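You operate a simulated robot arm through the tools that you are given. There is no shell and no other tool. Be economical: measure what you need, move in short steps, check, and stop when the job is done.

The job below is to be done with a simulated robot arm. You get a single attempt, and the scene is never put back.

## Task
Squeeze the lemon half on the counter, then stir its juice into the yellow jug.
Fine: all on the counter under the window; leave the halves on the blue tray; juice runs into the small bowl under the spout; fingers clear of the press; the squeezed half stays in the press; lever back up, bowl and spoon go back; spill nothing. Set down upright: spoon.

The check looks at the end state, three seconds after you hand in, the way a careful person would. Anything else that was tipped, shoved, dropped, spilled or broken makes it a failure.

## Robot
A 6-joint arm with a two-finger parallel gripper, fixed in place. Base frame: the origin is at the foot of the arm, x ahead of it, y to its left, z up; the work surface is at about z = 0.84. Readings come in m, degrees, newtons and seconds.
With the tool pointing down near the work surface it reaches from about 0.36 to 0.82 m from the base axis. Its first joint turns from -166.0 to 166.0 degrees. Payload 3.91 kg.
The tool frame sits at the grasp point between the pads (the TCP): z along the fingers, y along the line on which they close. The tips reach 0.03 m beyond it. The gripper opens to 0.11 m. The fingers are 0.02 m wide and 0.01 m thick; the gripper's body (0.048 by 0.112 m) begins 0.055 m behind the TCP.
Orientation is that of the tool frame in the base frame, as [roll, pitch, yaw] about the fixed x, y, z axes, in that order (R = Rz(yaw) Ry(pitch) Rx(roll)). With the fingers straight down and closing along the base's y, the tool's x points along the base's -x, its y along +y and its z along -z.

## Interface
- The arm moves only by the tool send_rows. Its argument "targets" is a list of rows, each an object (a shift or turn left out is 0, a gripper value left out holds the last) with "travel": the shift along the tool's x, y, z in cm, a list of three; "angular": the turn, a rotation vector about the tool's x, y, z in degrees, a list of three; "gripper": the finger opening in cm, from 0 to 11. In form: [{"travel": [dx, dy, dz], "angular": [ax, ay, az], "gripper": gripper}, ...]. A call has 1 to 10 rows; each row is the pose to reach, as a shift and turn from the pose commanded when the call began, along the tool's axes at that moment. A row lasts 0.2 s, in which the tool goes at most 0.05 m and 8.6 degrees; a call with a longer step from one row to the next is refused whole, and so is a gripper value outside its range. Where a pose cannot be reached the arm comes as near as it can. A force on the tool above 40 N (or 10 N above the force at the start of the call, whichever is more), or a blocked arm, ends the call early, and 0.2 s more pass. The fingers move at their own pace (about 0.045 m/s each) and stop on an object; they squeeze with about 41 N. The grip force told is the motor's: it shows also when the fingers shut on nothing. Time passes only in rows, and 0.2 s behind the last, so rows that repeat a pose let the fingers close. The reply holds the time, the measured pose of the TCP, the force on the tool along the base axes, the opening and the grip force, in the units named above and with some noise, with the torque about the TCP (base axes, N m) and any sound that the robot's microphone picked up.
- Cameras (640 x 400 px; columns grow to the right, rows downward): "scene" is fixed at [0.0426, 0.4878, 1.7627]; the picture's right is [-0.17, -0.99, 0.00], its down [-0.81, 0.14, -0.57] and it looks along [0.56, -0.10, -0.82] (base axes); focal length 310 px, centre (320, 200). "wrist" rides on the gripper at [0.077, 0.007, -0.114] in the tool frame; the picture's right is [-0.09, 1.00, 0.00], its down [-0.80, -0.07, -0.59] and it looks along [-0.59, -0.05, 0.80] (tool axes); focal length 270 px, centre (320, 200). There is no depth. A picture from a camera that has moved, and an enlarged one, comes with that camera's place and axes in the base frame and with its lens. The place of the scene camera against the robot may be out by one fixed shift of up to 0.018 m in any direction.
- get_image(camera): a new picture of that camera. It takes no simulated time.
- raise_lower(by): slides the trunk up (or, below 0, down) by that many m; the arm rides with it, the base frame stays. It gives what a move gives, with no picture.
- close_up(camera, box): a new picture of the part [left, top, right, bottom] of that camera's present view, enlarged. It takes no simulated time.
- hand_in(): hands the job in; it is judged then, once.

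Work in short steps. Places have to be worked out from the pictures, the camera data and where the tool is seen: move nearer, look again, correct. Check each grasp and each placing, and mend what went wrong. You have 120 turns and 68 pictures in all, those below and enlarged ones among them. Open the gripper and draw the arm clear of the work before you hand the job in, unless the task says otherwise; then end with one line.

The tools are called after ">>>" as name(argument=value, ...) on one line, values as JSON. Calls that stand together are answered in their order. send_rows: Moves the arm, as the interface text tells. Its arguments: {"type":"object","properties":{"targets":{"type":"array","items":{"type":"object","properties":{"travel":{"type":"array","items":{"type":"number"}},"angular":{"type":"array","items":{"type":"number"}},"gripper":{"type":"number"}}}}},"required":["targets"]} The other tools are called the same way: raise_lower (by) slides the trunk up or down; get_image (camera) takes a picture; close_up (camera, box) takes an enlarged picture of a part of a camera's view; hand_in () hands the job in.

At the start:

```text
clock: 0.0
ee_pos: [0.4539, 0.2301, 1.3593]
orientation: [-180.0, 0.0, 180.0]
force: [0.3, 0.5, 0.1]
ft_torque: [0.0, 0.0, -0.02]
finger_gap: 0.1102
grasp_force: 0.1
trunk travel left (down, up): [-0.55, 0.06]
```

scene: 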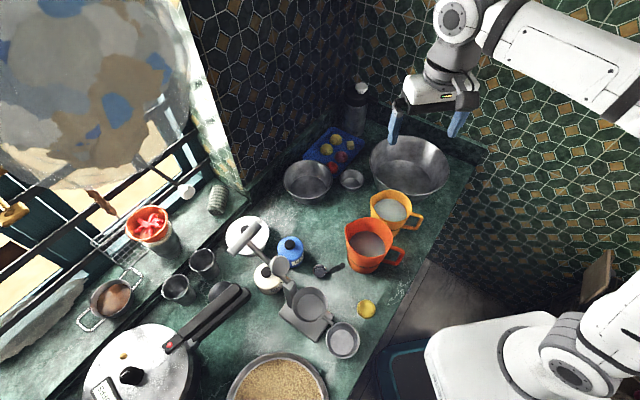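
wrist: 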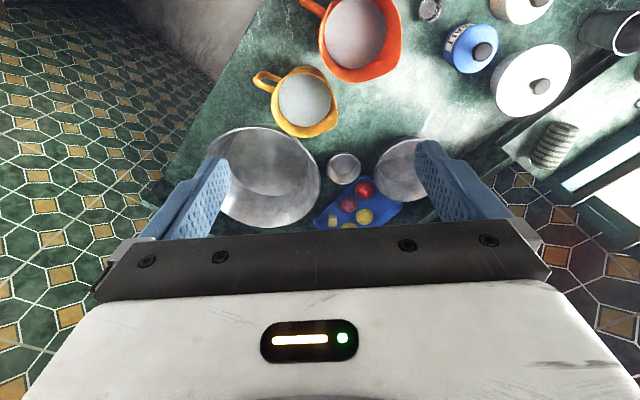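

I start by enlarging the region around the press, the lemon half and the jugs to identify what's there.

>>> close_up(camera="scene", box=[220, 220, 400, 370])

>>> close_up(camera="scene", box=[270, 110, 450, 250])

```text
2.67 times, centred on (310, 295) of scene
camera zoom: at [0.0426, 0.4878, 1.7627], right [-0.17, -0.99, 0.0], down [-0.81, 0.14, -0.57], along [0.56, -0.1, -0.82], focal length 828 px, centre (347, -53)
```

zoom: 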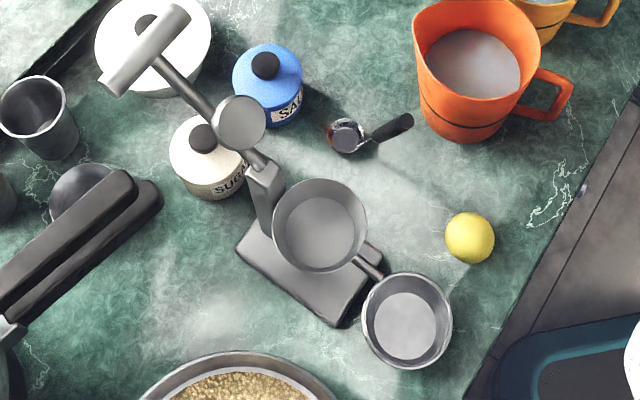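

```text
2.86 times, centred on (360, 180) of scene
camera zoom: at [0.0426, 0.4878, 1.7627], right [-0.17, -0.99, 0.0], down [-0.81, 0.14, -0.57], along [0.56, -0.1, -0.82], focal length 887 px, centre (206, 257)
```

zoom: 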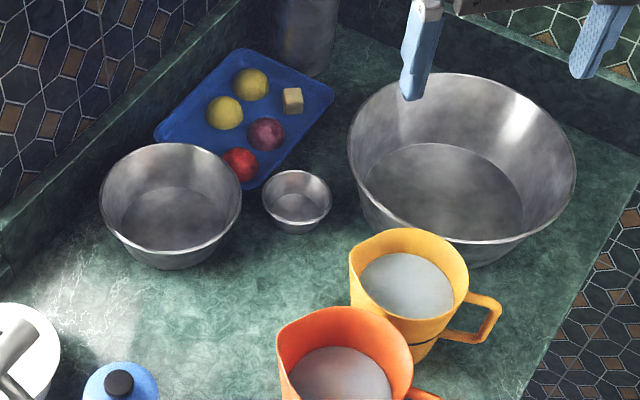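

The press (hinge far left, spout towards the small bowl), the lemon half beside it and a spoon are roughly located. I turn the wrist to look along +y over the press.

>>> send_rows(targets=[{"travel": [1.5, 0, 0], "angular": [0, 0, -8.5]}, {"travel": [3, 0, 0], "angular": [0, 0, -17]}, {"travel": [4.5, 0, 0], "angular": [0, 0, -25.5]}, {"travel": [6, 0, 0], "angular": [0, 0, -34]}, {"travel": [7.5, 0, 0], "angular": [0, 0, -42.5]}, {"travel": [9, 0, 0], "angular": [0, 0, -51]}, {"travel": [10, 0, 0], "angular": [0, 0, -59.5]}, {"travel": [11, 0, 0], "angular": [0, 0, -68]}, {"travel": [12, 0, 0], "angular": [0, 0, -76.5]}, {"travel": [13, 0, 0], "angular": [0, 0, -85]}])

>>> get_image(camera="wrist")

```text
clock: 2.2
ee_pos: [0.3213, 0.2293, 1.3596]
orientation: [180.0, 0.0, -94.8]
force: [0.4, -0.6, -0.4]
ft_torque: [0.03, 0.01, 0.03]
finger_gap: 0.1097
grasp_force: 0.1
trunk travel left (down, up): [-0.55, 0.06]
```

```text
63 pictures are left
camera wrist: at [0.3087, 0.1536, 1.4745], right [-0.99, 0.17, 0.0], down [0.14, 0.79, 0.59], along [0.1, 0.59, -0.8], focal length 270 px, centre (320, 200)
```

wrist: 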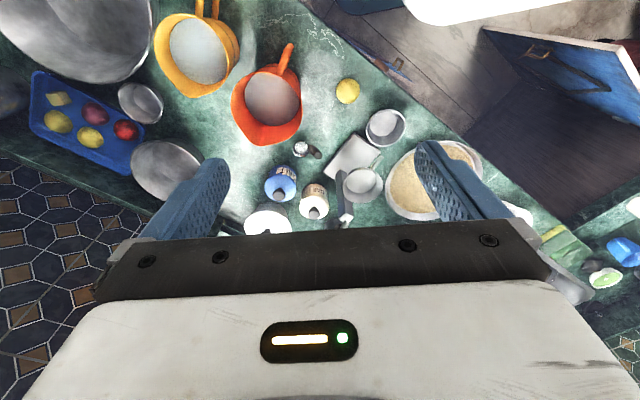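

Good view; the gripper hides the lower part. I enlarge the work area.

>>> close_up(camera="wrist", box=[220, 60, 430, 240])

```text
2.22 times, centred on (325, 150) of wrist
camera zoom: at [0.3087, 0.1536, 1.4745], right [-0.99, 0.17, 0.0], down [0.14, 0.79, 0.59], along [0.1, 0.59, -0.8], focal length 601 px, centre (309, 311)
```

zoom: 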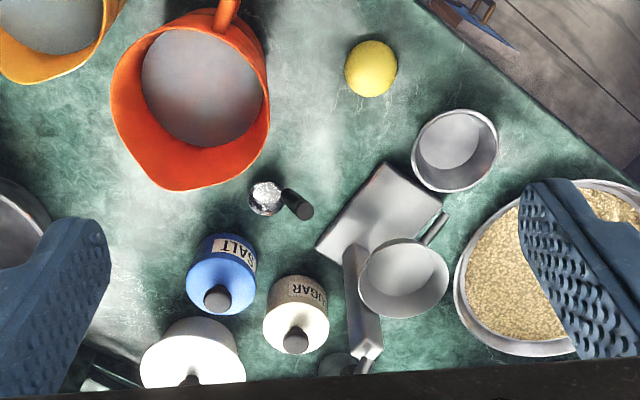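

The spoon's handle seems to stick up from its head, near (0.40, 0.43). I go lower and nearer to see the spoon, lemon half and press properly.

>>> send_rows(targets=[{"travel": [-1.8, -1.2, 3.5]}, {"travel": [-3.5, -2.4, 7]}, {"travel": [-5.3, -3.6, 10.5]}, {"travel": [-7.1, -4.7, 14]}, {"travel": [-8.8, -5.9, 17.5]}, {"travel": [-10.6, -7.1, 21]}])

>>> get_image(camera="wrist")

```text
clock: 3.6
ee_pos: [0.4035, 0.3307, 1.1487]
orientation: [179.9, -0.1, -94.9]
force: [-0.3, 0.4, -0.3]
ft_torque: [-0.02, 0.04, 0.0]
finger_gap: 0.1101
grasp_force: 0.1
trunk travel left (down, up): [-0.55, 0.06]
```

```text
61 pictures are left
camera wrist: at [0.3905, 0.2551, 1.2652], right [-0.98, 0.17, 0.0], down [0.14, 0.79, 0.59], along [0.1, 0.58, -0.8], focal length 270 px, centre (320, 200)
```

wrist: 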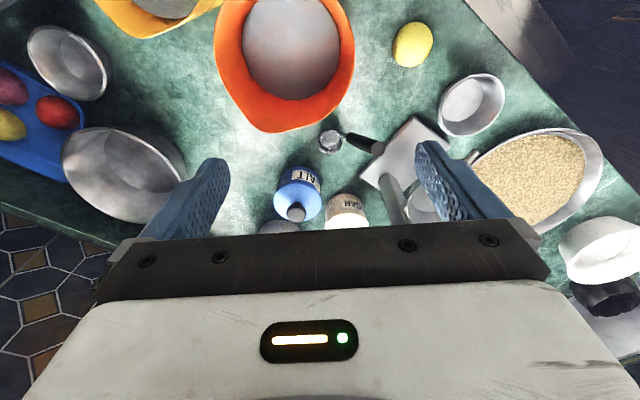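

>>> close_up(camera="wrist", box=[290, 100, 410, 175])

>>> close_up(camera="scene", box=[290, 240, 370, 290])

```text
5.33 times, centred on (350, 138) of wrist
camera zoom: at [0.3905, 0.2551, 1.2652], right [-0.98, 0.17, 0.0], down [0.14, 0.79, 0.59], along [0.1, 0.58, -0.8], focal length 1442 px, centre (160, 533)
```

zoom: 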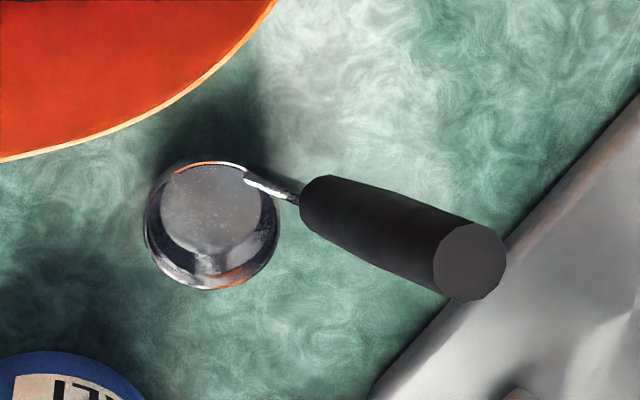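

```text
8.00 times, centred on (330, 265) of scene
camera zoom: at [0.0426, 0.4878, 1.7627], right [-0.17, -0.99, 0.0], down [-0.81, 0.14, -0.57], along [0.56, -0.1, -0.82], focal length 2484 px, centre (240, -320)
```

zoom: 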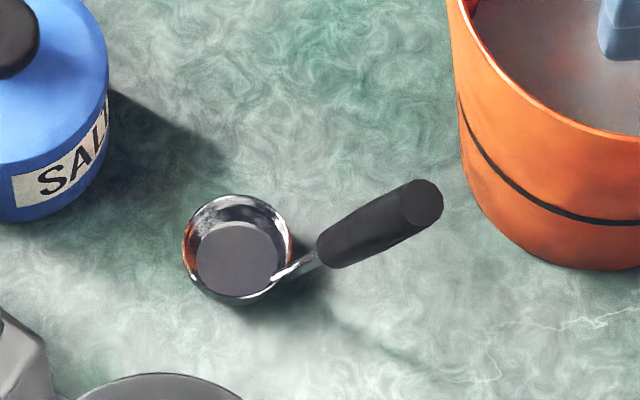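

The spoon is a little ladle: head on the counter at about (0.405, 0.44), black handle slanting up from (0.378, 0.413, 0.91) to (0.351, 0.389, 1.004). Now I look at the press lever from above with the wrist camera.

>>> send_rows(targets=[{"travel": [-0.4, 0.4, -4.5]}, {"travel": [-1.5, 1.5, -9]}, {"travel": [-4, 4, -12.5]}, {"travel": [-6.5, 6.5, -15.5]}, {"travel": [-9, 9, -18.5]}, {"travel": [-11.1, 11, -21]}])

>>> get_image(camera="wrist")

>>> close_up(camera="scene", box=[220, 210, 380, 360])

```text
clock: 5.0
ee_pos: [0.3016, 0.4497, 1.3583]
orientation: [180.0, -0.1, -95.0]
force: [0.1, 0.0, 0.3]
ft_torque: [0.01, 0.01, 0.01]
finger_gap: 0.11
grasp_force: 0.0
trunk travel left (down, up): [-0.55, 0.06]
```

```text
58 pictures are left
camera wrist: at [0.2879, 0.3746, 1.4746], right [-0.98, 0.17, 0.0], down [0.14, 0.79, 0.59], along [0.1, 0.58, -0.8], focal length 270 px, centre (320, 200)
```

wrist: 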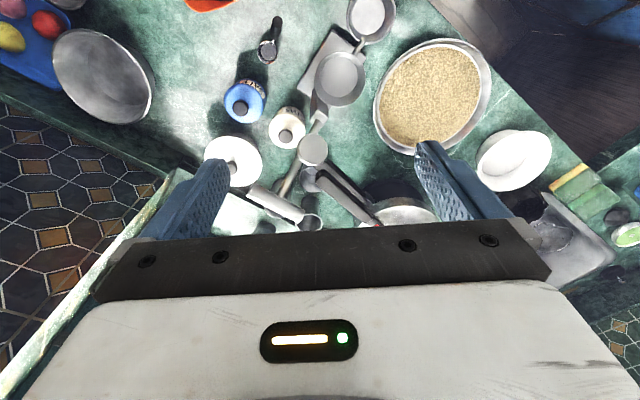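

```text
2.67 times, centred on (300, 285) of scene
camera zoom: at [0.0426, 0.4878, 1.7627], right [-0.17, -0.99, 0.0], down [-0.81, 0.14, -0.57], along [0.56, -0.1, -0.82], focal length 828 px, centre (373, -27)
```

zoom: 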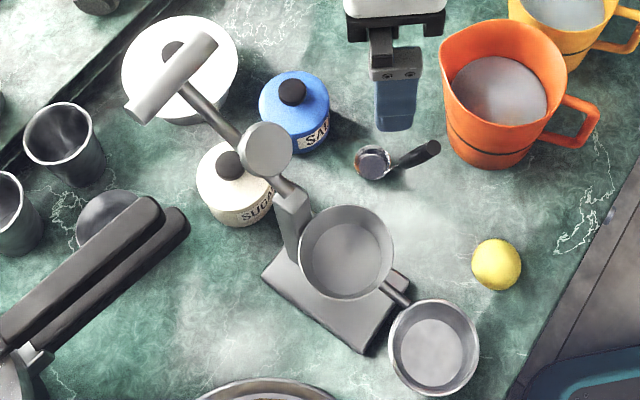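

>>> close_up(camera="wrist", box=[210, 0, 410, 240])

```text
1.67 times, centred on (310, 120) of wrist
camera zoom: at [0.2879, 0.3746, 1.4746], right [-0.98, 0.17, 0.0], down [0.14, 0.79, 0.59], along [0.1, 0.58, -0.8], focal length 450 px, centre (337, 333)
```

zoom: 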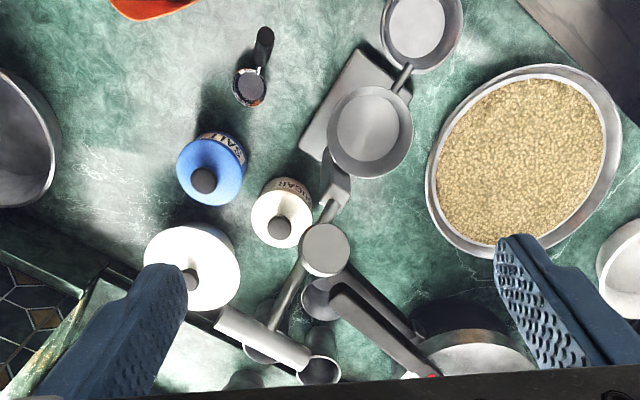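

Triangulating: lever hinge ≈ (0.32, 0.536, 1.04), handle bar ≈ (0.40, 0.616, 1.135) folded back, cup rim centre ≈ (0.271, 0.489, 0.98). Lemon half ≈ (0.275, 0.325). I go above the lemon half and check it.

>>> send_rows(targets=[{"travel": [2.2, 0.3, 3.5]}, {"travel": [4.5, 0.6, 7.5]}, {"travel": [7, 0.9, 11.5]}, {"travel": [9, 1.2, 16]}, {"travel": [11, 1.4, 20.5]}, {"travel": [12.7, 1.6, 25]}, {"travel": [12.7, 1.6, 29.5], "gripper": 8}, {"travel": [12.7, 1.6, 30.8], "gripper": 8}])

>>> get_image(camera="wrist")

```text
clock: 6.8
ee_pos: [0.2753, 0.3244, 1.051]
orientation: [180.0, 0.1, -95.0]
force: [0.0, 1.0, -0.3]
ft_torque: [-0.04, 0.01, 0.02]
finger_gap: 0.0801
grasp_force: 0.1
trunk travel left (down, up): [-0.55, 0.06]
```

```text
55 pictures are left
camera wrist: at [0.2621, 0.248, 1.1663], right [-0.98, 0.17, 0.0], down [0.14, 0.79, 0.59], along [0.1, 0.59, -0.8], focal length 270 px, centre (320, 200)
```

wrist: 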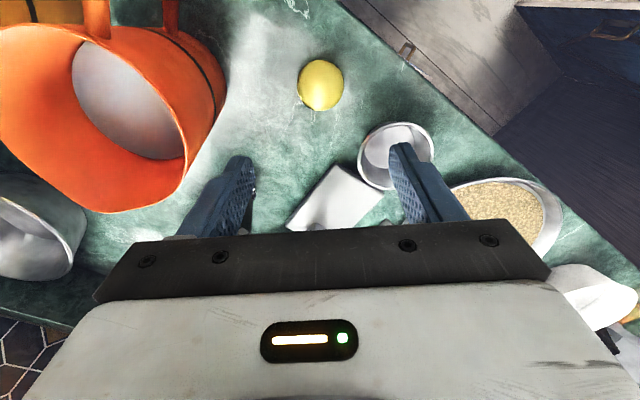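

The lemon half is centred at about (0.273, 0.321), ~0.05 wide. I turn the fingers to close across the lever line (yaw −135) and come down over it.

>>> send_rows(targets=[{"travel": [0, 0, 1], "angular": [0, 0, 8]}, {"travel": [0, 0, 2], "angular": [0, 0, 16]}, {"travel": [0.1, 0.1, 3], "angular": [0, 0, 24]}, {"travel": [0.2, 0.1, 4], "angular": [0, 0, 32]}, {"travel": [0.35, 0.2, 5], "angular": [0, 0, 40]}, {"travel": [0.35, 0.2, 7], "angular": [0, 0, 40]}])

>>> close_up(camera="wrist", box=[180, 30, 460, 240])

```text
clock: 8.2
ee_pos: [0.273, 0.3206, 0.9797]
orientation: [-179.9, -0.1, -135.0]
force: [0.0, 0.2, 0.6]
ft_torque: [0.01, 0.0, -0.05]
finger_gap: 0.0801
grasp_force: 0.0
trunk travel left (down, up): [-0.55, 0.06]
```

```text
1.90 times, centred on (320, 135) of wrist
camera zoom: at [0.214, 0.2719, 1.0957], right [-0.64, 0.77, 0.0], down [0.62, 0.52, 0.59], along [0.46, 0.38, -0.8], focal length 515 px, centre (320, 324)
```

zoom: 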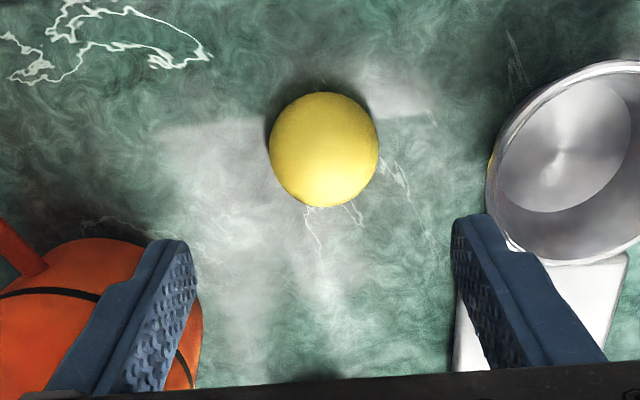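

Aligned. I come down until the tips are just above the counter, then close.

>>> send_rows(targets=[{"travel": [0, 0, 4]}, {"travel": [0, 0, 7]}, {"travel": [0, 0, 9]}, {"travel": [-0.1, 0, 10.4]}, {"travel": [-0.1, 0, 10.4], "gripper": 4.2}, {"travel": [-0.1, 0, 10.4], "gripper": 4.2}, {"travel": [-0.1, 0, 10.4], "gripper": 4.2}])

>>> get_image(camera="wrist")

```text
clock: 9.8
ee_pos: [0.2733, 0.3207, 0.8759]
orientation: [-179.9, 0.0, -134.8]
force: [-0.4, 0.7, 0.1]
ft_torque: [0.01, 0.01, 0.0]
finger_gap: 0.0494
grasp_force: 41.0
trunk travel left (down, up): [-0.55, 0.06]
```

```text
53 pictures are left
camera wrist: at [0.2145, 0.2722, 0.9922], right [-0.64, 0.77, 0.0], down [0.62, 0.52, 0.59], along [0.46, 0.38, -0.8], focal length 270 px, centre (320, 200)
```

wrist: 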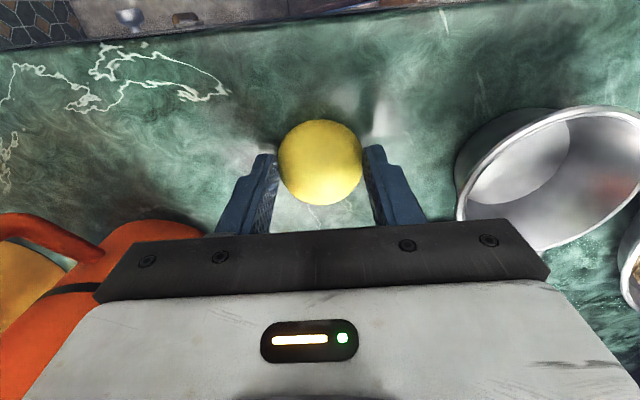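

The lemon half is held (opening 4.9 cm). I lift it and check it in the scene view.

>>> send_rows(targets=[{"travel": [0, 0, -4]}, {"travel": [0, 0, -8.5]}, {"travel": [0, 0, -13]}, {"travel": [0, 0, -17.5]}, {"travel": [0, 0, -20]}])

>>> close_up(camera="scene", box=[220, 210, 420, 360])

>>> close_up(camera="wrist", box=[220, 50, 620, 240])

```text
clock: 11.0
ee_pos: [0.2744, 0.3215, 1.0779]
orientation: [-180.0, 0.0, -135.0]
force: [0.6, -0.1, 0.6]
ft_torque: [0.03, 0.02, 0.0]
finger_gap: 0.0422
grasp_force: 0.1
trunk travel left (down, up): [-0.55, 0.06]
```

```text
2.67 times, centred on (320, 285) of scene
camera zoom: at [0.0426, 0.4878, 1.7627], right [-0.17, -0.99, 0.0], down [-0.81, 0.14, -0.57], along [0.56, -0.1, -0.82], focal length 828 px, centre (320, -27)
```

zoom: 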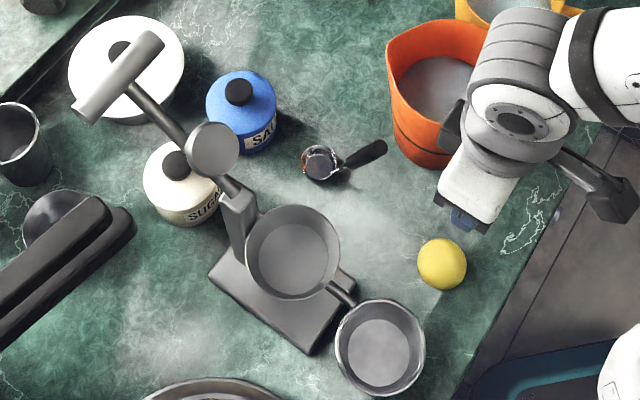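

```text
1.60 times, centred on (420, 145) of wrist
camera zoom: at [0.2152, 0.2721, 1.1934], right [-0.64, 0.77, 0.0], down [0.62, 0.52, 0.59], along [0.46, 0.38, -0.8], focal length 432 px, centre (160, 288)
```

zoom: 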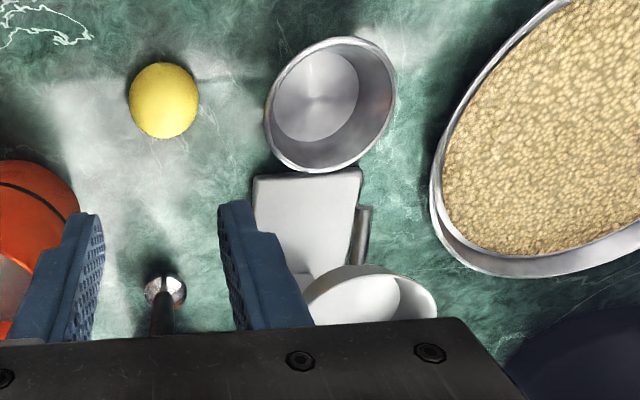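

The lemon half slipped out (it's domed, and the tips were a bit high); it is still sitting in place at (0.2745, 0.323). I reopen and go lower, to just at the counter.

>>> send_rows(targets=[{"travel": [0, 0, 4], "gripper": 8}, {"travel": [0, 0, 8]}, {"travel": [-0.1, 0, 12]}, {"travel": [-0.1, 0, 16]}, {"travel": [-0.1, 0, 19]}, {"travel": [-0.1, 0, 20]}, {"travel": [-0.1, 0, 20.4]}])

>>> send_rows(targets=[{"travel": [0, 0, 0.15]}, {"travel": [0, 0, 0.3]}])

```text
clock: 12.6
ee_pos: [0.2734, 0.3211, 0.8736]
orientation: [180.0, 0.0, -135.0]
force: [-0.1, 0.3, 0.4]
ft_torque: [0.0, 0.0, 0.0]
finger_gap: 0.0801
grasp_force: 0.0
trunk travel left (down, up): [-0.55, 0.06]
```

```text
clock: 13.2
ee_pos: [0.2734, 0.3221, 0.8696]
orientation: [-179.9, 0.0, -135.1]
force: [-0.1, 0.1, -0.3]
ft_torque: [0.02, -0.02, 0.01]
finger_gap: 0.0801
grasp_force: 0.1
trunk travel left (down, up): [-0.55, 0.06]
```

No contact yet, tips essentially at counter level. I close firmly here.

>>> send_rows(targets=[{"travel": [0, 0, 0], "gripper": 3}, {"travel": [0, 0, 0]}, {"travel": [0, 0, 0]}, {"travel": [0, 0, 0]}, {"travel": [0, 0, 0]}])

>>> send_rows(targets=[{"travel": [0, 0, -0.5]}, {"travel": [0, 0, -1]}, {"travel": [0, 0, -2]}, {"travel": [0, 0, -3]}])

>>> close_up(camera="wrist", box=[200, 60, 440, 240])

```text
clock: 14.4
ee_pos: [0.274, 0.3205, 0.8701]
orientation: [-180.0, 0.0, -135.0]
force: [0.5, -1.0, -0.5]
ft_torque: [-0.02, 0.01, 0.03]
finger_gap: 0.0513
grasp_force: 40.8
trunk travel left (down, up): [-0.55, 0.06]
```

```text
clock: 15.4
ee_pos: [0.2727, 0.3229, 0.9013]
orientation: [-180.0, 0.0, -134.9]
force: [-0.4, 0.7, -0.6]
ft_torque: [-0.04, -0.02, 0.01]
finger_gap: 0.0512
grasp_force: 41.1
trunk travel left (down, up): [-0.55, 0.06]
```

```text
2.22 times, centred on (320, 150) of wrist
camera zoom: at [0.2151, 0.2727, 1.0162], right [-0.64, 0.77, 0.0], down [0.62, 0.52, 0.59], along [0.46, 0.38, -0.8], focal length 601 px, centre (320, 311)
```

zoom: 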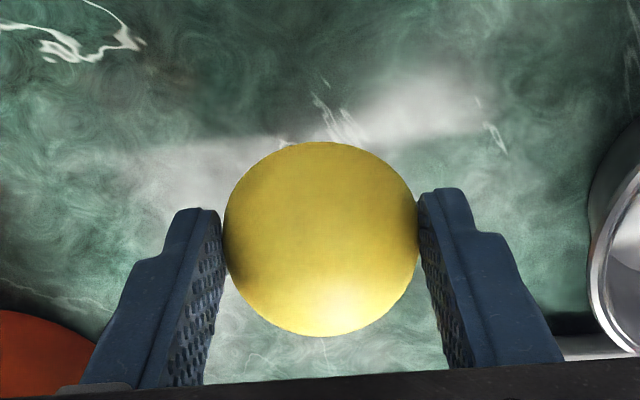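

Held this time (5.1 cm, 41 N). I lift clear and move towards the cup, then look.

>>> send_rows(targets=[{"travel": [0, 0, -4]}, {"travel": [0, 0, -8.5]}, {"travel": [0, 0, -13]}, {"travel": [0, 0, -18]}, {"travel": [-2, 2, -20]}, {"travel": [-4, 4, -20]}, {"travel": [-5.6, 5.6, -20]}])

>>> get_image(camera="wrist")

>>> close_up(camera="scene", box=[220, 210, 420, 360])

```text
clock: 17.0
ee_pos: [0.274, 0.4019, 1.1014]
orientation: [-180.0, 0.0, -134.9]
force: [0.8, -0.4, 0.0]
ft_torque: [-0.01, -0.01, 0.01]
finger_gap: 0.0511
grasp_force: 41.3
trunk travel left (down, up): [-0.55, 0.06]
```

```text
49 pictures are left
camera wrist: at [0.2146, 0.3528, 1.2157], right [-0.64, 0.77, 0.0], down [0.62, 0.52, 0.59], along [0.46, 0.38, -0.8], focal length 270 px, centre (320, 200)
```

wrist: 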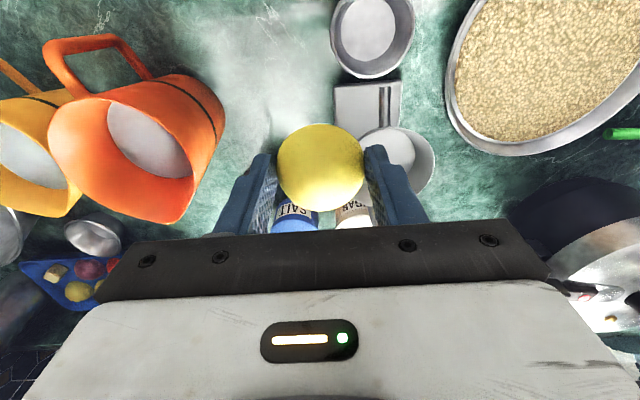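

```text
2.67 times, centred on (320, 285) of scene
camera zoom: at [0.0426, 0.4878, 1.7627], right [-0.17, -0.99, 0.0], down [-0.81, 0.14, -0.57], along [0.56, -0.1, -0.82], focal length 828 px, centre (320, -27)
```

zoom: 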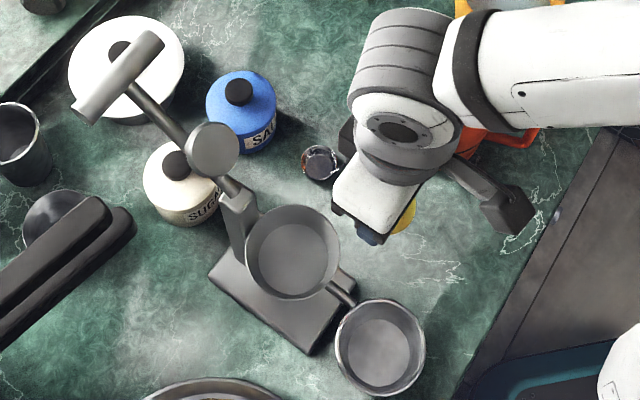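

The cup matches about (0.268, 0.490). I move over it at a safe height with the hand leaning 8° away from the raised plunger, then look.

>>> send_rows(targets=[{"travel": [-1, 1.5, 0], "angular": [0, -2, 0]}, {"travel": [-2.4, 3, 0], "angular": [0, -4, 0]}, {"travel": [-4, 4.8, 0], "angular": [0, -6, 0]}, {"travel": [-5.7, 6.6, 0], "angular": [0, -8, 0]}])

>>> get_image(camera="wrist")

>>> close_up(camera="scene", box=[220, 210, 420, 360])

```text
clock: 18.0
ee_pos: [0.2689, 0.4868, 1.0978]
orientation: [-179.9, 8.0, -135.0]
force: [0.0, 0.1, -0.9]
ft_torque: [0.0, -0.01, 0.04]
finger_gap: 0.0511
grasp_force: 41.0
trunk travel left (down, up): [-0.55, 0.06]
```

```text
47 pictures are left
camera wrist: at [0.1983, 0.4289, 1.2031], right [-0.64, 0.77, 0.01], down [0.55, 0.45, 0.7], along [0.53, 0.46, -0.71], focal length 270 px, centre (320, 200)
```

wrist: 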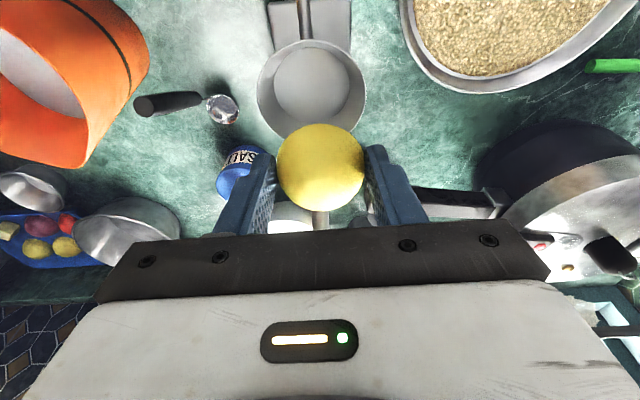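

```text
2.67 times, centred on (320, 285) of scene
camera zoom: at [0.0426, 0.4878, 1.7627], right [-0.17, -0.99, 0.0], down [-0.81, 0.14, -0.57], along [0.56, -0.1, -0.82], focal length 828 px, centre (320, -27)
```

zoom: 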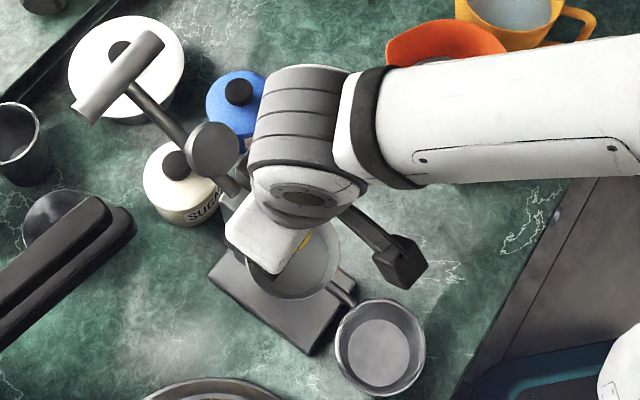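

Cup centre reads (0.270, 0.486) and the lemon sits over it; I lower straight down so the tips are just inside the rim.

>>> send_rows(targets=[{"travel": [0.6, 0, 3]}, {"travel": [1.1, -0.1, 6]}, {"travel": [1.4, -0.1, 8.2]}, {"travel": [1.55, -0.1, 9.4]}])

>>> get_image(camera="wrist")

>>> close_up(camera="scene", box=[250, 240, 370, 330])

```text
clock: 18.9
ee_pos: [0.2692, 0.4886, 1.0222]
orientation: [179.5, 9.3, -135.0]
force: [-5.3, -7.6, 23.7]
ft_torque: [0.34, 0.87, 0.3]
finger_gap: 0.051
grasp_force: 41.2
trunk travel left (down, up): [-0.55, 0.06]
stopped in row 4: the force on the tool passed its limit at 54 N (the readings are from after the stop); the commanded pose is now the measured one
```

```text
45 pictures are left
camera wrist: at [0.1966, 0.4269, 1.1235], right [-0.64, 0.77, 0.02], down [0.55, 0.44, 0.71], along [0.54, 0.47, -0.7], focal length 270 px, centre (320, 200)
```

wrist: 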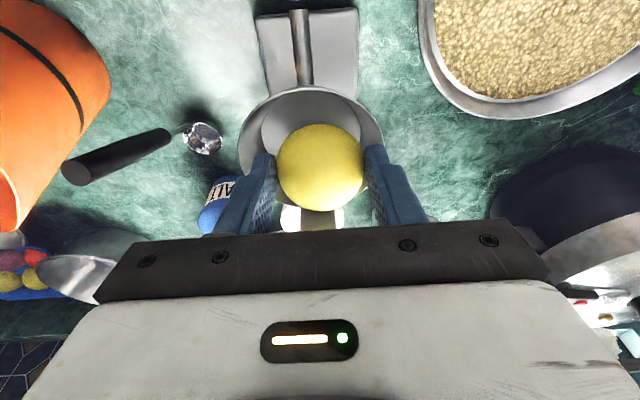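

```text
4.44 times, centred on (310, 285) of scene
camera zoom: at [0.0426, 0.4878, 1.7627], right [-0.17, -0.99, 0.0], down [-0.81, 0.14, -0.57], along [0.56, -0.1, -0.82], focal length 1380 px, centre (364, -178)
```

zoom: 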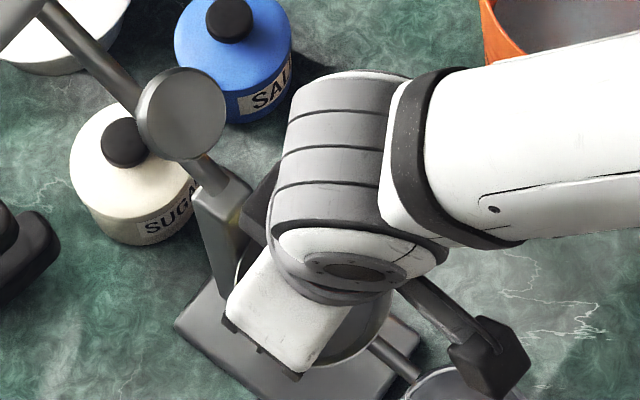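

A finger tip met the cup's rim on the right side (tips at z≈0.992); the view shows the cup centre about 4 mm to the left and 7 mm nearer the spout. I back up, shift and then look.

>>> send_rows(targets=[{"travel": [-0.15, 0, -1]}, {"travel": [0.3, -0.2, -1.3]}, {"travel": [0.6, -0.4, -1.3]}, {"travel": [0.6, -0.4, -1.3]}])

>>> close_up(camera="wrist", box=[200, 60, 440, 240])

```text
clock: 19.9
ee_pos: [0.2659, 0.4815, 1.0286]
orientation: [179.5, 8.8, -135.2]
force: [-0.4, -0.2, -1.1]
ft_torque: [0.03, 0.01, 0.01]
finger_gap: 0.0509
grasp_force: 40.8
trunk travel left (down, up): [-0.55, 0.06]
```

```text
2.22 times, centred on (320, 150) of wrist
camera zoom: at [0.1949, 0.4196, 1.1317], right [-0.64, 0.77, 0.02], down [0.55, 0.44, 0.71], along [0.53, 0.47, -0.7], focal length 601 px, centre (320, 311)
```

zoom: 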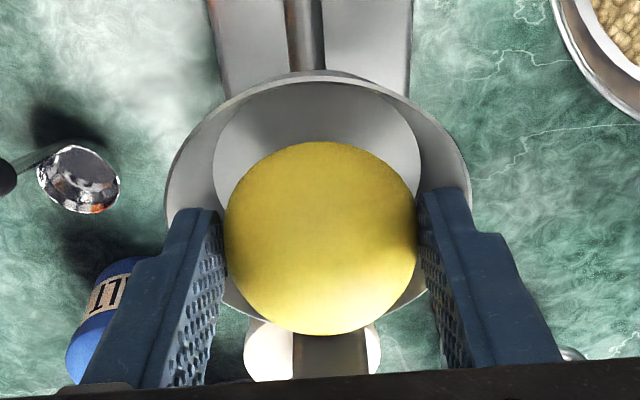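

The cup is now centred laterally around the lemon. I lower slowly 2.4 cm.

>>> send_rows(targets=[{"travel": [0.1, 0, 0.7]}, {"travel": [0.2, 0, 1.4]}, {"travel": [0.3, 0, 2]}, {"travel": [0.36, 0, 2.4]}])

>>> close_up(camera="wrist", box=[200, 60, 440, 240])

```text
clock: 20.6
ee_pos: [0.2657, 0.4833, 1.0221]
orientation: [179.2, 9.6, -135.1]
force: [-5.3, -7.3, 20.3]
ft_torque: [0.26, 0.77, 0.35]
finger_gap: 0.0507
grasp_force: 41.3
trunk travel left (down, up): [-0.55, 0.06]
stopped in row 3: the force on the tool passed its limit at 46 N (the readings are from after the stop); the commanded pose is now the measured one
```

```text
2.22 times, centred on (320, 150) of wrist
camera zoom: at [0.1947, 0.4199, 1.1228], right [-0.64, 0.77, 0.03], down [0.54, 0.43, 0.72], along [0.54, 0.48, -0.69], focal length 601 px, centre (320, 311)
```

zoom: 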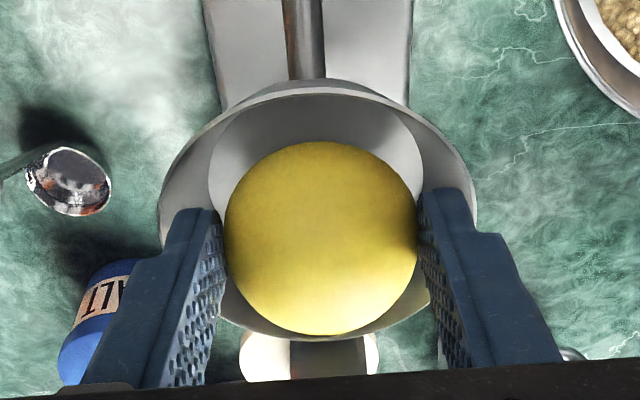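

The fingers are simply as wide as the cup, so they can't enter; but the cup is only ~2.5–3 cm deep below the rim. I raise the tips just clear of the rim and let the half drop in from there.

>>> send_rows(targets=[{"travel": [-0.08, 0, -0.5]}, {"travel": [-0.1, -0.05, -0.7]}, {"travel": [-0.1, -0.05, -0.7]}])

>>> send_rows(targets=[{"travel": [0, 0, 0], "gripper": 7.5}, {"travel": [0, 0, 0]}, {"travel": [0, 0, 0]}])

>>> close_up(camera="wrist", box=[200, 60, 440, 240])

```text
clock: 21.4
ee_pos: [0.268, 0.4836, 1.0251]
orientation: [179.4, 9.4, -135.2]
force: [1.0, -0.2, 0.3]
ft_torque: [-0.01, 0.0, -0.01]
finger_gap: 0.0507
grasp_force: 41.2
trunk travel left (down, up): [-0.55, 0.06]
```

```text
clock: 22.2
ee_pos: [0.2676, 0.4831, 1.0252]
orientation: [179.4, 9.4, -135.1]
force: [0.0, 0.5, -0.3]
ft_torque: [0.01, -0.02, 0.01]
finger_gap: 0.0751
grasp_force: 0.0
trunk travel left (down, up): [-0.55, 0.06]
```

```text
2.22 times, centred on (320, 150) of wrist
camera zoom: at [0.1964, 0.4209, 1.127], right [-0.64, 0.77, 0.03], down [0.55, 0.43, 0.72], along [0.54, 0.47, -0.7], focal length 601 px, centre (320, 311)
```

zoom: 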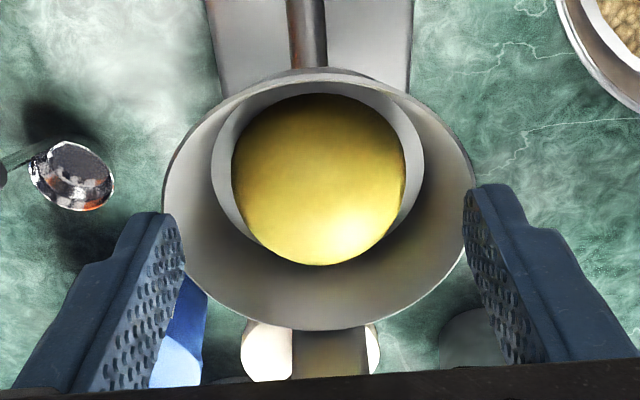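

The half sits in the cup, dome up. I lift out clear of the press and upright the hand.

>>> send_rows(targets=[{"travel": [0.3, 0, -3]}, {"travel": [0.4, 0, -7]}, {"travel": [0, 0, -11]}, {"travel": [-0.8, 0, -15]}, {"travel": [-1.5, 0, -19.5], "angular": [0, 3, 0]}, {"travel": [-2.3, 0, -24], "angular": [0, 6, 0]}, {"travel": [-3, 0, -26], "angular": [0, 9.4, 0]}])

```text
clock: 23.8
ee_pos: [0.2624, 0.4735, 1.2876]
orientation: [179.3, 0.0, -134.9]
force: [0.6, -1.0, 0.2]
ft_torque: [0.03, 0.01, 0.0]
finger_gap: 0.075
grasp_force: 0.1
trunk travel left (down, up): [-0.55, 0.06]
```

Next I swing the hand over the lever's handle bar, turning the fingers to close across the bar (yaw −45).

>>> send_rows(targets=[{"travel": [-2, -0.2, -1], "angular": [0, 0, -8.5]}, {"travel": [-4, -0.4, -2], "angular": [0, 0, -17]}, {"travel": [-6, -0.6, -3], "angular": [0, 0, -25.5]}, {"travel": [-8, -0.9, -3], "angular": [0, 0, -34]}, {"travel": [-10, -1.1, -3], "angular": [0, 0, -42.5]}, {"travel": [-12, -1.3, -3], "angular": [0, 0, -51]}, {"travel": [-14, -1.5, -3], "angular": [0, 0, -59.5]}, {"travel": [-16, -1.7, -3], "angular": [0, 0, -68]}, {"travel": [-18, -2, -3], "angular": [0, 0, -76.5]}, {"travel": [-19.9, -2.2, -3], "angular": [0, 0, -85]}])

>>> send_rows(targets=[{"travel": [0, 0, 1], "angular": [0.3, 0, -5]}])

>>> get_image(camera="wrist")

>>> close_up(camera="scene", box=[200, 180, 380, 320])

```text
clock: 25.6
ee_pos: [0.3745, 0.5636, 1.318]
orientation: [179.4, 0.2, -71.8]
force: [-3.3, -6.6, -0.3]
ft_torque: [0.74, -0.32, -0.21]
finger_gap: 0.0752
grasp_force: 0.1
trunk travel left (down, up): [-0.55, 0.06]
stopped in row 8: the force on the tool passed its limit at 72 N (the readings are from after the stop); the commanded pose is now the measured one
```

```text
clock: 26.0
ee_pos: [0.3745, 0.563, 1.308]
orientation: [179.6, 0.2, -66.7]
force: [-4.2, -5.6, 4.0]
ft_torque: [0.7, -0.53, -0.06]
finger_gap: 0.0749
grasp_force: 0.0
trunk travel left (down, up): [-0.55, 0.06]
```

```text
40 pictures are left
camera wrist: at [0.3997, 0.4907, 1.4227], right [-0.95, -0.31, 0.01], down [-0.25, 0.76, 0.6], along [-0.19, 0.57, -0.8], focal length 270 px, centre (320, 200)
```

wrist: 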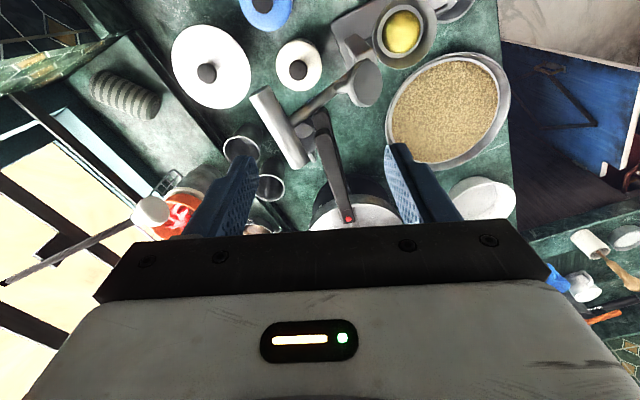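

```text
2.86 times, centred on (290, 250) of scene
camera zoom: at [0.0426, 0.4878, 1.7627], right [-0.17, -0.99, 0.0], down [-0.81, 0.14, -0.57], along [0.56, -0.1, -0.82], focal length 887 px, centre (406, 57)
```

zoom: 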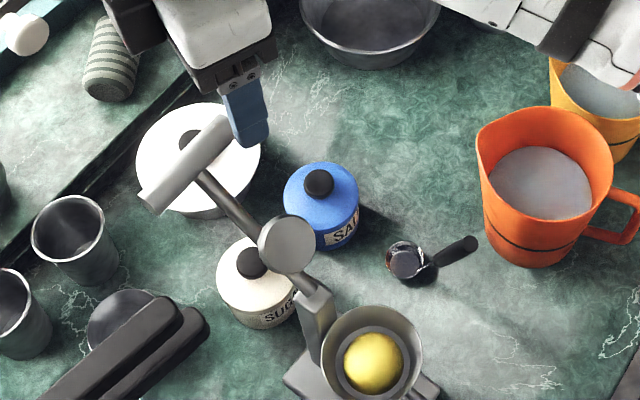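

Something touched the hand up high. I look at the whole scene to see what.

>>> get_image(camera="scene")

```text
38 pictures are left
```

scene: 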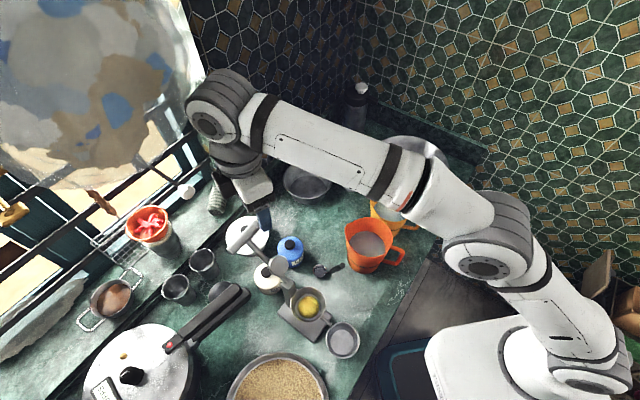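

The force (toward −x,−y, about 11 cm above the TCP) means some fixture near the window touched the hand at z≈1.43. I back off and tilt the camera up to see it.

>>> send_rows(targets=[{"travel": [2, 3.5, 0]}, {"travel": [4.4, 7.3, 0]}, {"travel": [4.4, 7.3, 0], "angular": [0, -8, 0]}, {"travel": [4.4, 7.3, 0], "angular": [0, -16, 0]}, {"travel": [4.4, 7.3, 0], "angular": [0, -24, 0]}, {"travel": [4.4, 7.3, 0], "angular": [0, -32, 0]}, {"travel": [4.4, 7.3, 0], "angular": [0, -40, 0]}])

>>> get_image(camera="wrist")

>>> get_image(camera="scene")

```text
clock: 27.6
ee_pos: [0.3246, 0.4958, 1.3062]
orientation: [179.3, 40.3, -67.1]
force: [-0.7, -0.4, 0.7]
ft_torque: [-0.01, -0.01, -0.01]
finger_gap: 0.0749
grasp_force: 0.0
trunk travel left (down, up): [-0.55, 0.06]
```

```text
37 pictures are left
camera wrist: at [0.3721, 0.3716, 1.3458], right [-0.94, -0.33, 0.07], down [-0.02, 0.24, 0.97], along [-0.34, 0.91, -0.23], focal length 270 px, centre (320, 200)
```

wrist: 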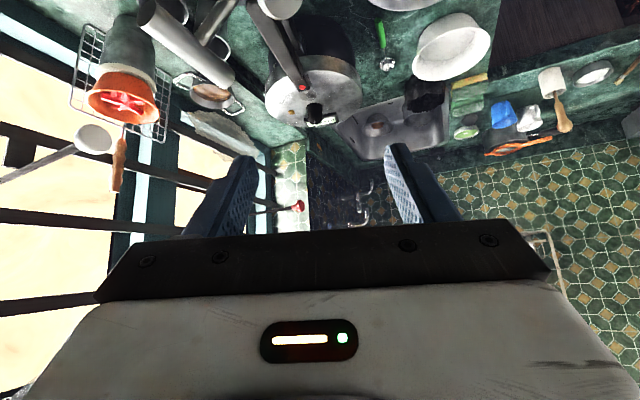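

```text
36 pictures are left
```

scene: 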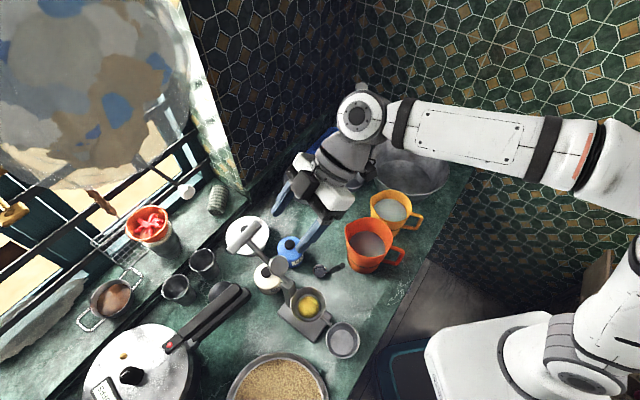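

No free object is near; the translucent round thing (upper left in the scene view) hangs near the window and is unchanged, so it is a fixed fixture. I'll approach the handle from lower down instead; first upright the hand and finish the yaw here.

>>> send_rows(targets=[{"angular": [0, 8, 0]}, {"angular": [0, 16, 0]}, {"angular": [0, 24, 0]}, {"angular": [0, 32, 0]}, {"angular": [0, 40.3, 0]}])

>>> send_rows(targets=[{"angular": [0, 0, -7.5]}, {"angular": [0, 0, -15]}, {"angular": [0, 0, -22], "gripper": 5}])

```text
clock: 28.8
ee_pos: [0.3264, 0.4971, 1.3061]
orientation: [179.5, -0.2, -66.8]
force: [0.1, 0.4, 0.6]
ft_torque: [-0.01, 0.02, -0.02]
finger_gap: 0.0749
grasp_force: 0.1
trunk travel left (down, up): [-0.55, 0.06]
```

```text
clock: 29.6
ee_pos: [0.3265, 0.4958, 1.3062]
orientation: [179.6, 0.1, -44.7]
force: [-0.7, -0.6, 1.2]
ft_torque: [0.01, -0.05, -0.04]
finger_gap: 0.0503
grasp_force: 0.1
trunk travel left (down, up): [-0.55, 0.06]
```

Now I lower to z≈1.235 first, lean 12° back toward the base, and move out over the handle slowly.

>>> send_rows(targets=[{"travel": [0, 0, 3.5], "angular": [4, 0, 0]}, {"travel": [0, 0, 7.1], "angular": [8, 0, 0]}, {"travel": [0, -1.5, 7.1], "angular": [12, 0, 0]}, {"travel": [-0.1, -3.5, 7.1], "angular": [12, 0, 0]}, {"travel": [-0.2, -5.5, 7.1], "angular": [12, 0, 0]}, {"travel": [-0.3, -7.5, 7.1], "angular": [12, 0, 0]}, {"travel": [-0.4, -9.5, 7.1], "angular": [12, 0, 0]}, {"travel": [-0.5, -11, 7.1], "angular": [12, 0, 0]}])

>>> get_image(camera="wrist")

>>> get_image(camera="scene")

```text
clock: 31.4
ee_pos: [0.4001, 0.5767, 1.2337]
orientation: [-168.5, 0.1, -44.7]
force: [-0.3, 0.2, 0.1]
ft_torque: [-0.01, -0.01, 0.01]
finger_gap: 0.0501
grasp_force: 0.1
trunk travel left (down, up): [-0.55, 0.06]
```

```text
35 pictures are left
camera wrist: at [0.4336, 0.503, 1.3467], right [-0.75, -0.63, -0.2], down [-0.6, 0.53, 0.6], along [-0.27, 0.57, -0.78], focal length 270 px, centre (320, 200)
```

wrist: 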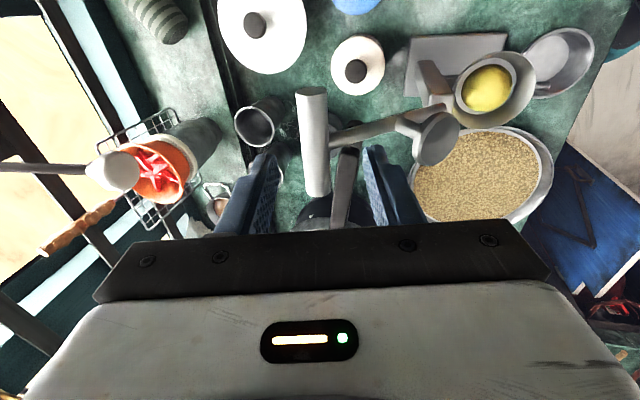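

```text
34 pictures are left
```

scene: 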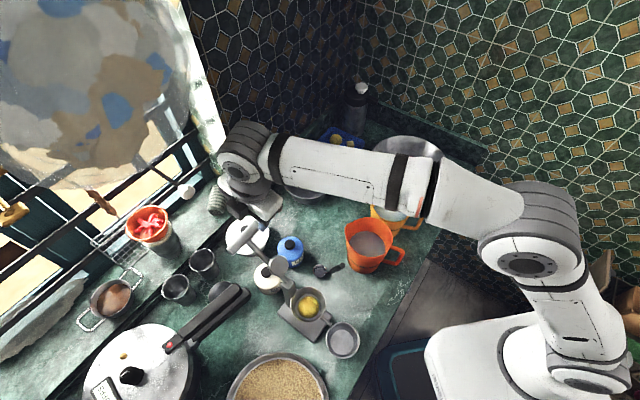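

Clear view: bar centre at ≈(0.4027, 0.6123, 1.135), the near end at (0.433, 0.583). I come down on the near half of the bar, beside the rod.

>>> send_rows(targets=[{"travel": [0.33, -0.73, 2]}, {"travel": [0.33, -0.73, 4]}, {"travel": [0.33, -0.73, 6]}, {"travel": [0.33, -0.73, 7.5]}])

>>> close_up(camera="wrist", box=[200, 60, 440, 240])

```text
clock: 32.4
ee_pos: [0.4175, 0.5908, 1.1621]
orientation: [-168.5, 0.2, -44.8]
force: [-0.5, -0.2, 0.0]
ft_torque: [0.0, -0.02, 0.01]
finger_gap: 0.0502
grasp_force: 0.0
trunk travel left (down, up): [-0.55, 0.06]
```

```text
2.22 times, centred on (320, 150) of wrist
camera zoom: at [0.4514, 0.5161, 1.2741], right [-0.75, -0.63, -0.2], down [-0.6, 0.53, 0.6], along [-0.27, 0.57, -0.78], focal length 601 px, centre (320, 311)
```

zoom: 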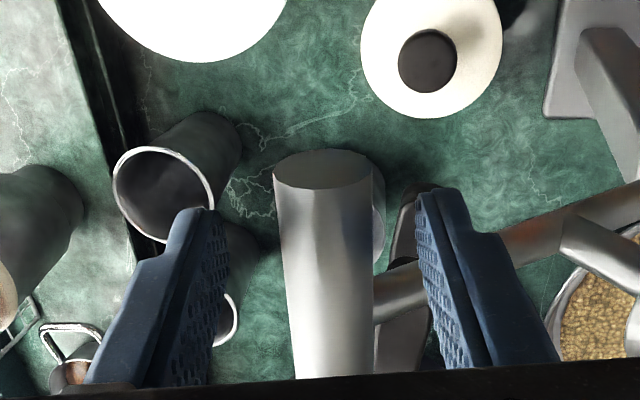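

Fingers straddle the bar, rod clear beyond. I go down the last 1.5 cm and close.

>>> send_rows(targets=[{"travel": [0, 0, 0.8]}, {"travel": [0, 0, 1.5]}, {"travel": [0, 0, 1.5], "gripper": 0}, {"travel": [0, 0, 1.5]}, {"travel": [0, 0, 1.5]}, {"travel": [0, 0, 1.5]}])

>>> close_up(camera="wrist", box=[200, 60, 440, 240])

```text
clock: 33.8
ee_pos: [0.4192, 0.593, 1.1484]
orientation: [-168.5, 0.1, -44.8]
force: [-5.1, 0.0, 0.8]
ft_torque: [0.58, 0.54, -0.24]
finger_gap: 0.0232
grasp_force: 40.9
trunk travel left (down, up): [-0.55, 0.06]
```

```text
2.22 times, centred on (320, 150) of wrist
camera zoom: at [0.4523, 0.5182, 1.2596], right [-0.75, -0.63, -0.2], down [-0.6, 0.53, 0.6], along [-0.27, 0.57, -0.78], focal length 601 px, centre (320, 311)
```

zoom: 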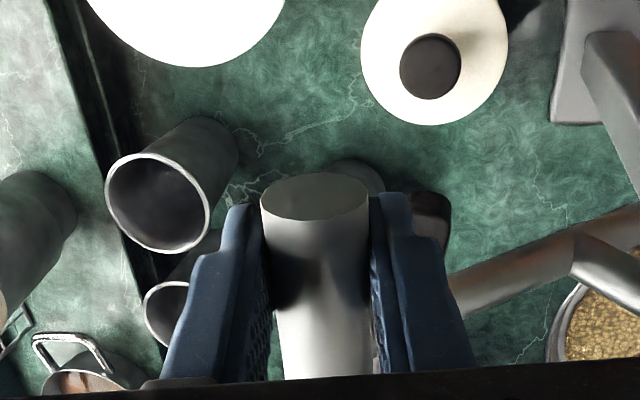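

The bar is gripped (2.3 cm). I start swinging it along the computed arc in small steps, watching the force.

>>> send_rows(targets=[{"travel": [0, 0.5, -0.8]}, {"travel": [0, 1.03, -1.6]}, {"travel": [0, 1.6, -2.3]}, {"travel": [0, 2.19, -2.99]}])

```text
clock: 34.8
ee_pos: [0.4005, 0.5747, 1.1745]
orientation: [-168.2, 0.2, -44.8]
force: [0.4, 6.3, 5.1]
ft_torque: [0.23, 0.16, -0.45]
finger_gap: 0.0233
grasp_force: 41.1
trunk travel left (down, up): [-0.55, 0.06]
```

It follows well with only ~7 N. I continue over the top.

>>> send_rows(targets=[{"travel": [0, 0.7, -0.7]}, {"travel": [0, 1.44, -1.32]}, {"travel": [0, 2.2, -1.9]}, {"travel": [0, 3.03, -2.45]}, {"travel": [0, 3.9, -2.95]}, {"travel": [0, 4.76, -3.35]}, {"travel": [0, 5.7, -3.75]}, {"travel": [0, 6.59, -4.03]}])

```text
clock: 36.6
ee_pos: [0.348, 0.5213, 1.1974]
orientation: [-168.8, 0.1, -44.8]
force: [-1.3, 0.8, 0.8]
ft_torque: [0.01, 0.06, -0.41]
finger_gap: 0.0234
grasp_force: 41.2
trunk travel left (down, up): [-0.55, 0.06]
```

Nearly no force at the top. I continue down to about 50°.

>>> send_rows(targets=[{"travel": [0, 1.0, -0.25]}, {"travel": [0, 1.9, -0.43]}, {"travel": [0, 2.9, -0.55]}, {"travel": [0, 3.85, -0.61]}, {"travel": [0, 4.85, -0.6]}, {"travel": [0, 5.79, -0.53]}, {"travel": [0, 6.75, -0.4]}, {"travel": [0, 7.72, -0.19]}, {"travel": [0, 8.7, 0.1]}, {"travel": [0, 9.57, 0.37]}])

>>> close_up(camera="wrist", box=[160, 0, 640, 240])

```text
clock: 38.8
ee_pos: [0.2841, 0.4558, 1.1754]
orientation: [-168.5, 0.1, -44.8]
force: [0.2, 3.4, -0.4]
ft_torque: [0.2, -0.05, -0.05]
finger_gap: 0.0235
grasp_force: 41.2
trunk travel left (down, up): [-0.55, 0.06]
```

```text
1.33 times, centred on (400, 120) of wrist
camera zoom: at [0.3174, 0.381, 1.2877], right [-0.75, -0.63, -0.2], down [-0.6, 0.53, 0.6], along [-0.27, 0.57, -0.78], focal length 360 px, centre (213, 307)
```

zoom: 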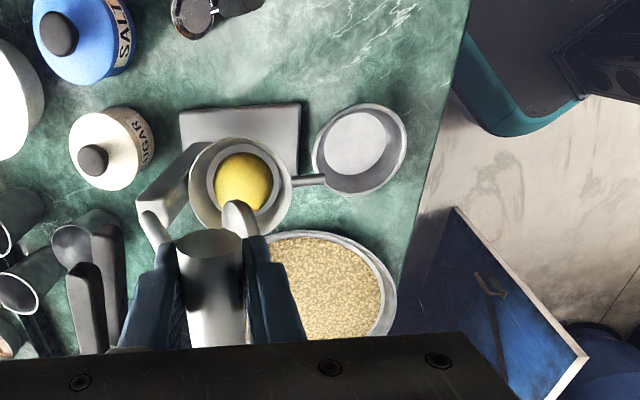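

The plunger is swinging into line with the cup and the bowl lies under the spout end. I continue down to about 20°.

>>> send_rows(targets=[{"travel": [0, 0.9, 0.38]}, {"travel": [0, 1.77, 0.82]}, {"travel": [0, 2.6, 1.33]}, {"travel": [0, 3.42, 1.86]}, {"travel": [0, 4.2, 2.47]}, {"travel": [0, 4.91, 3.09]}, {"travel": [0, 5.6, 3.8]}, {"travel": [0, 6.24, 4.54]}, {"travel": [0, 6.85, 5.3]}, {"travel": [0, 7.37, 6.13]}])

>>> close_up(camera="wrist", box=[160, 0, 640, 240])

```text
clock: 41.0
ee_pos: [0.2419, 0.4136, 1.102]
orientation: [-168.5, 0.0, -44.7]
force: [-1.4, 2.3, -0.6]
ft_torque: [0.04, -0.16, 0.0]
finger_gap: 0.023
grasp_force: 41.0
trunk travel left (down, up): [-0.55, 0.06]
```

```text
1.33 times, centred on (400, 120) of wrist
camera zoom: at [0.2753, 0.3382, 1.214], right [-0.75, -0.63, -0.2], down [-0.6, 0.53, 0.6], along [-0.27, 0.57, -0.78], focal length 360 px, centre (213, 307)
```

zoom: 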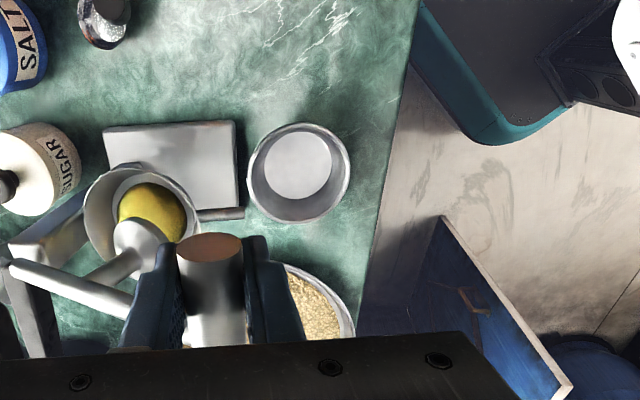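

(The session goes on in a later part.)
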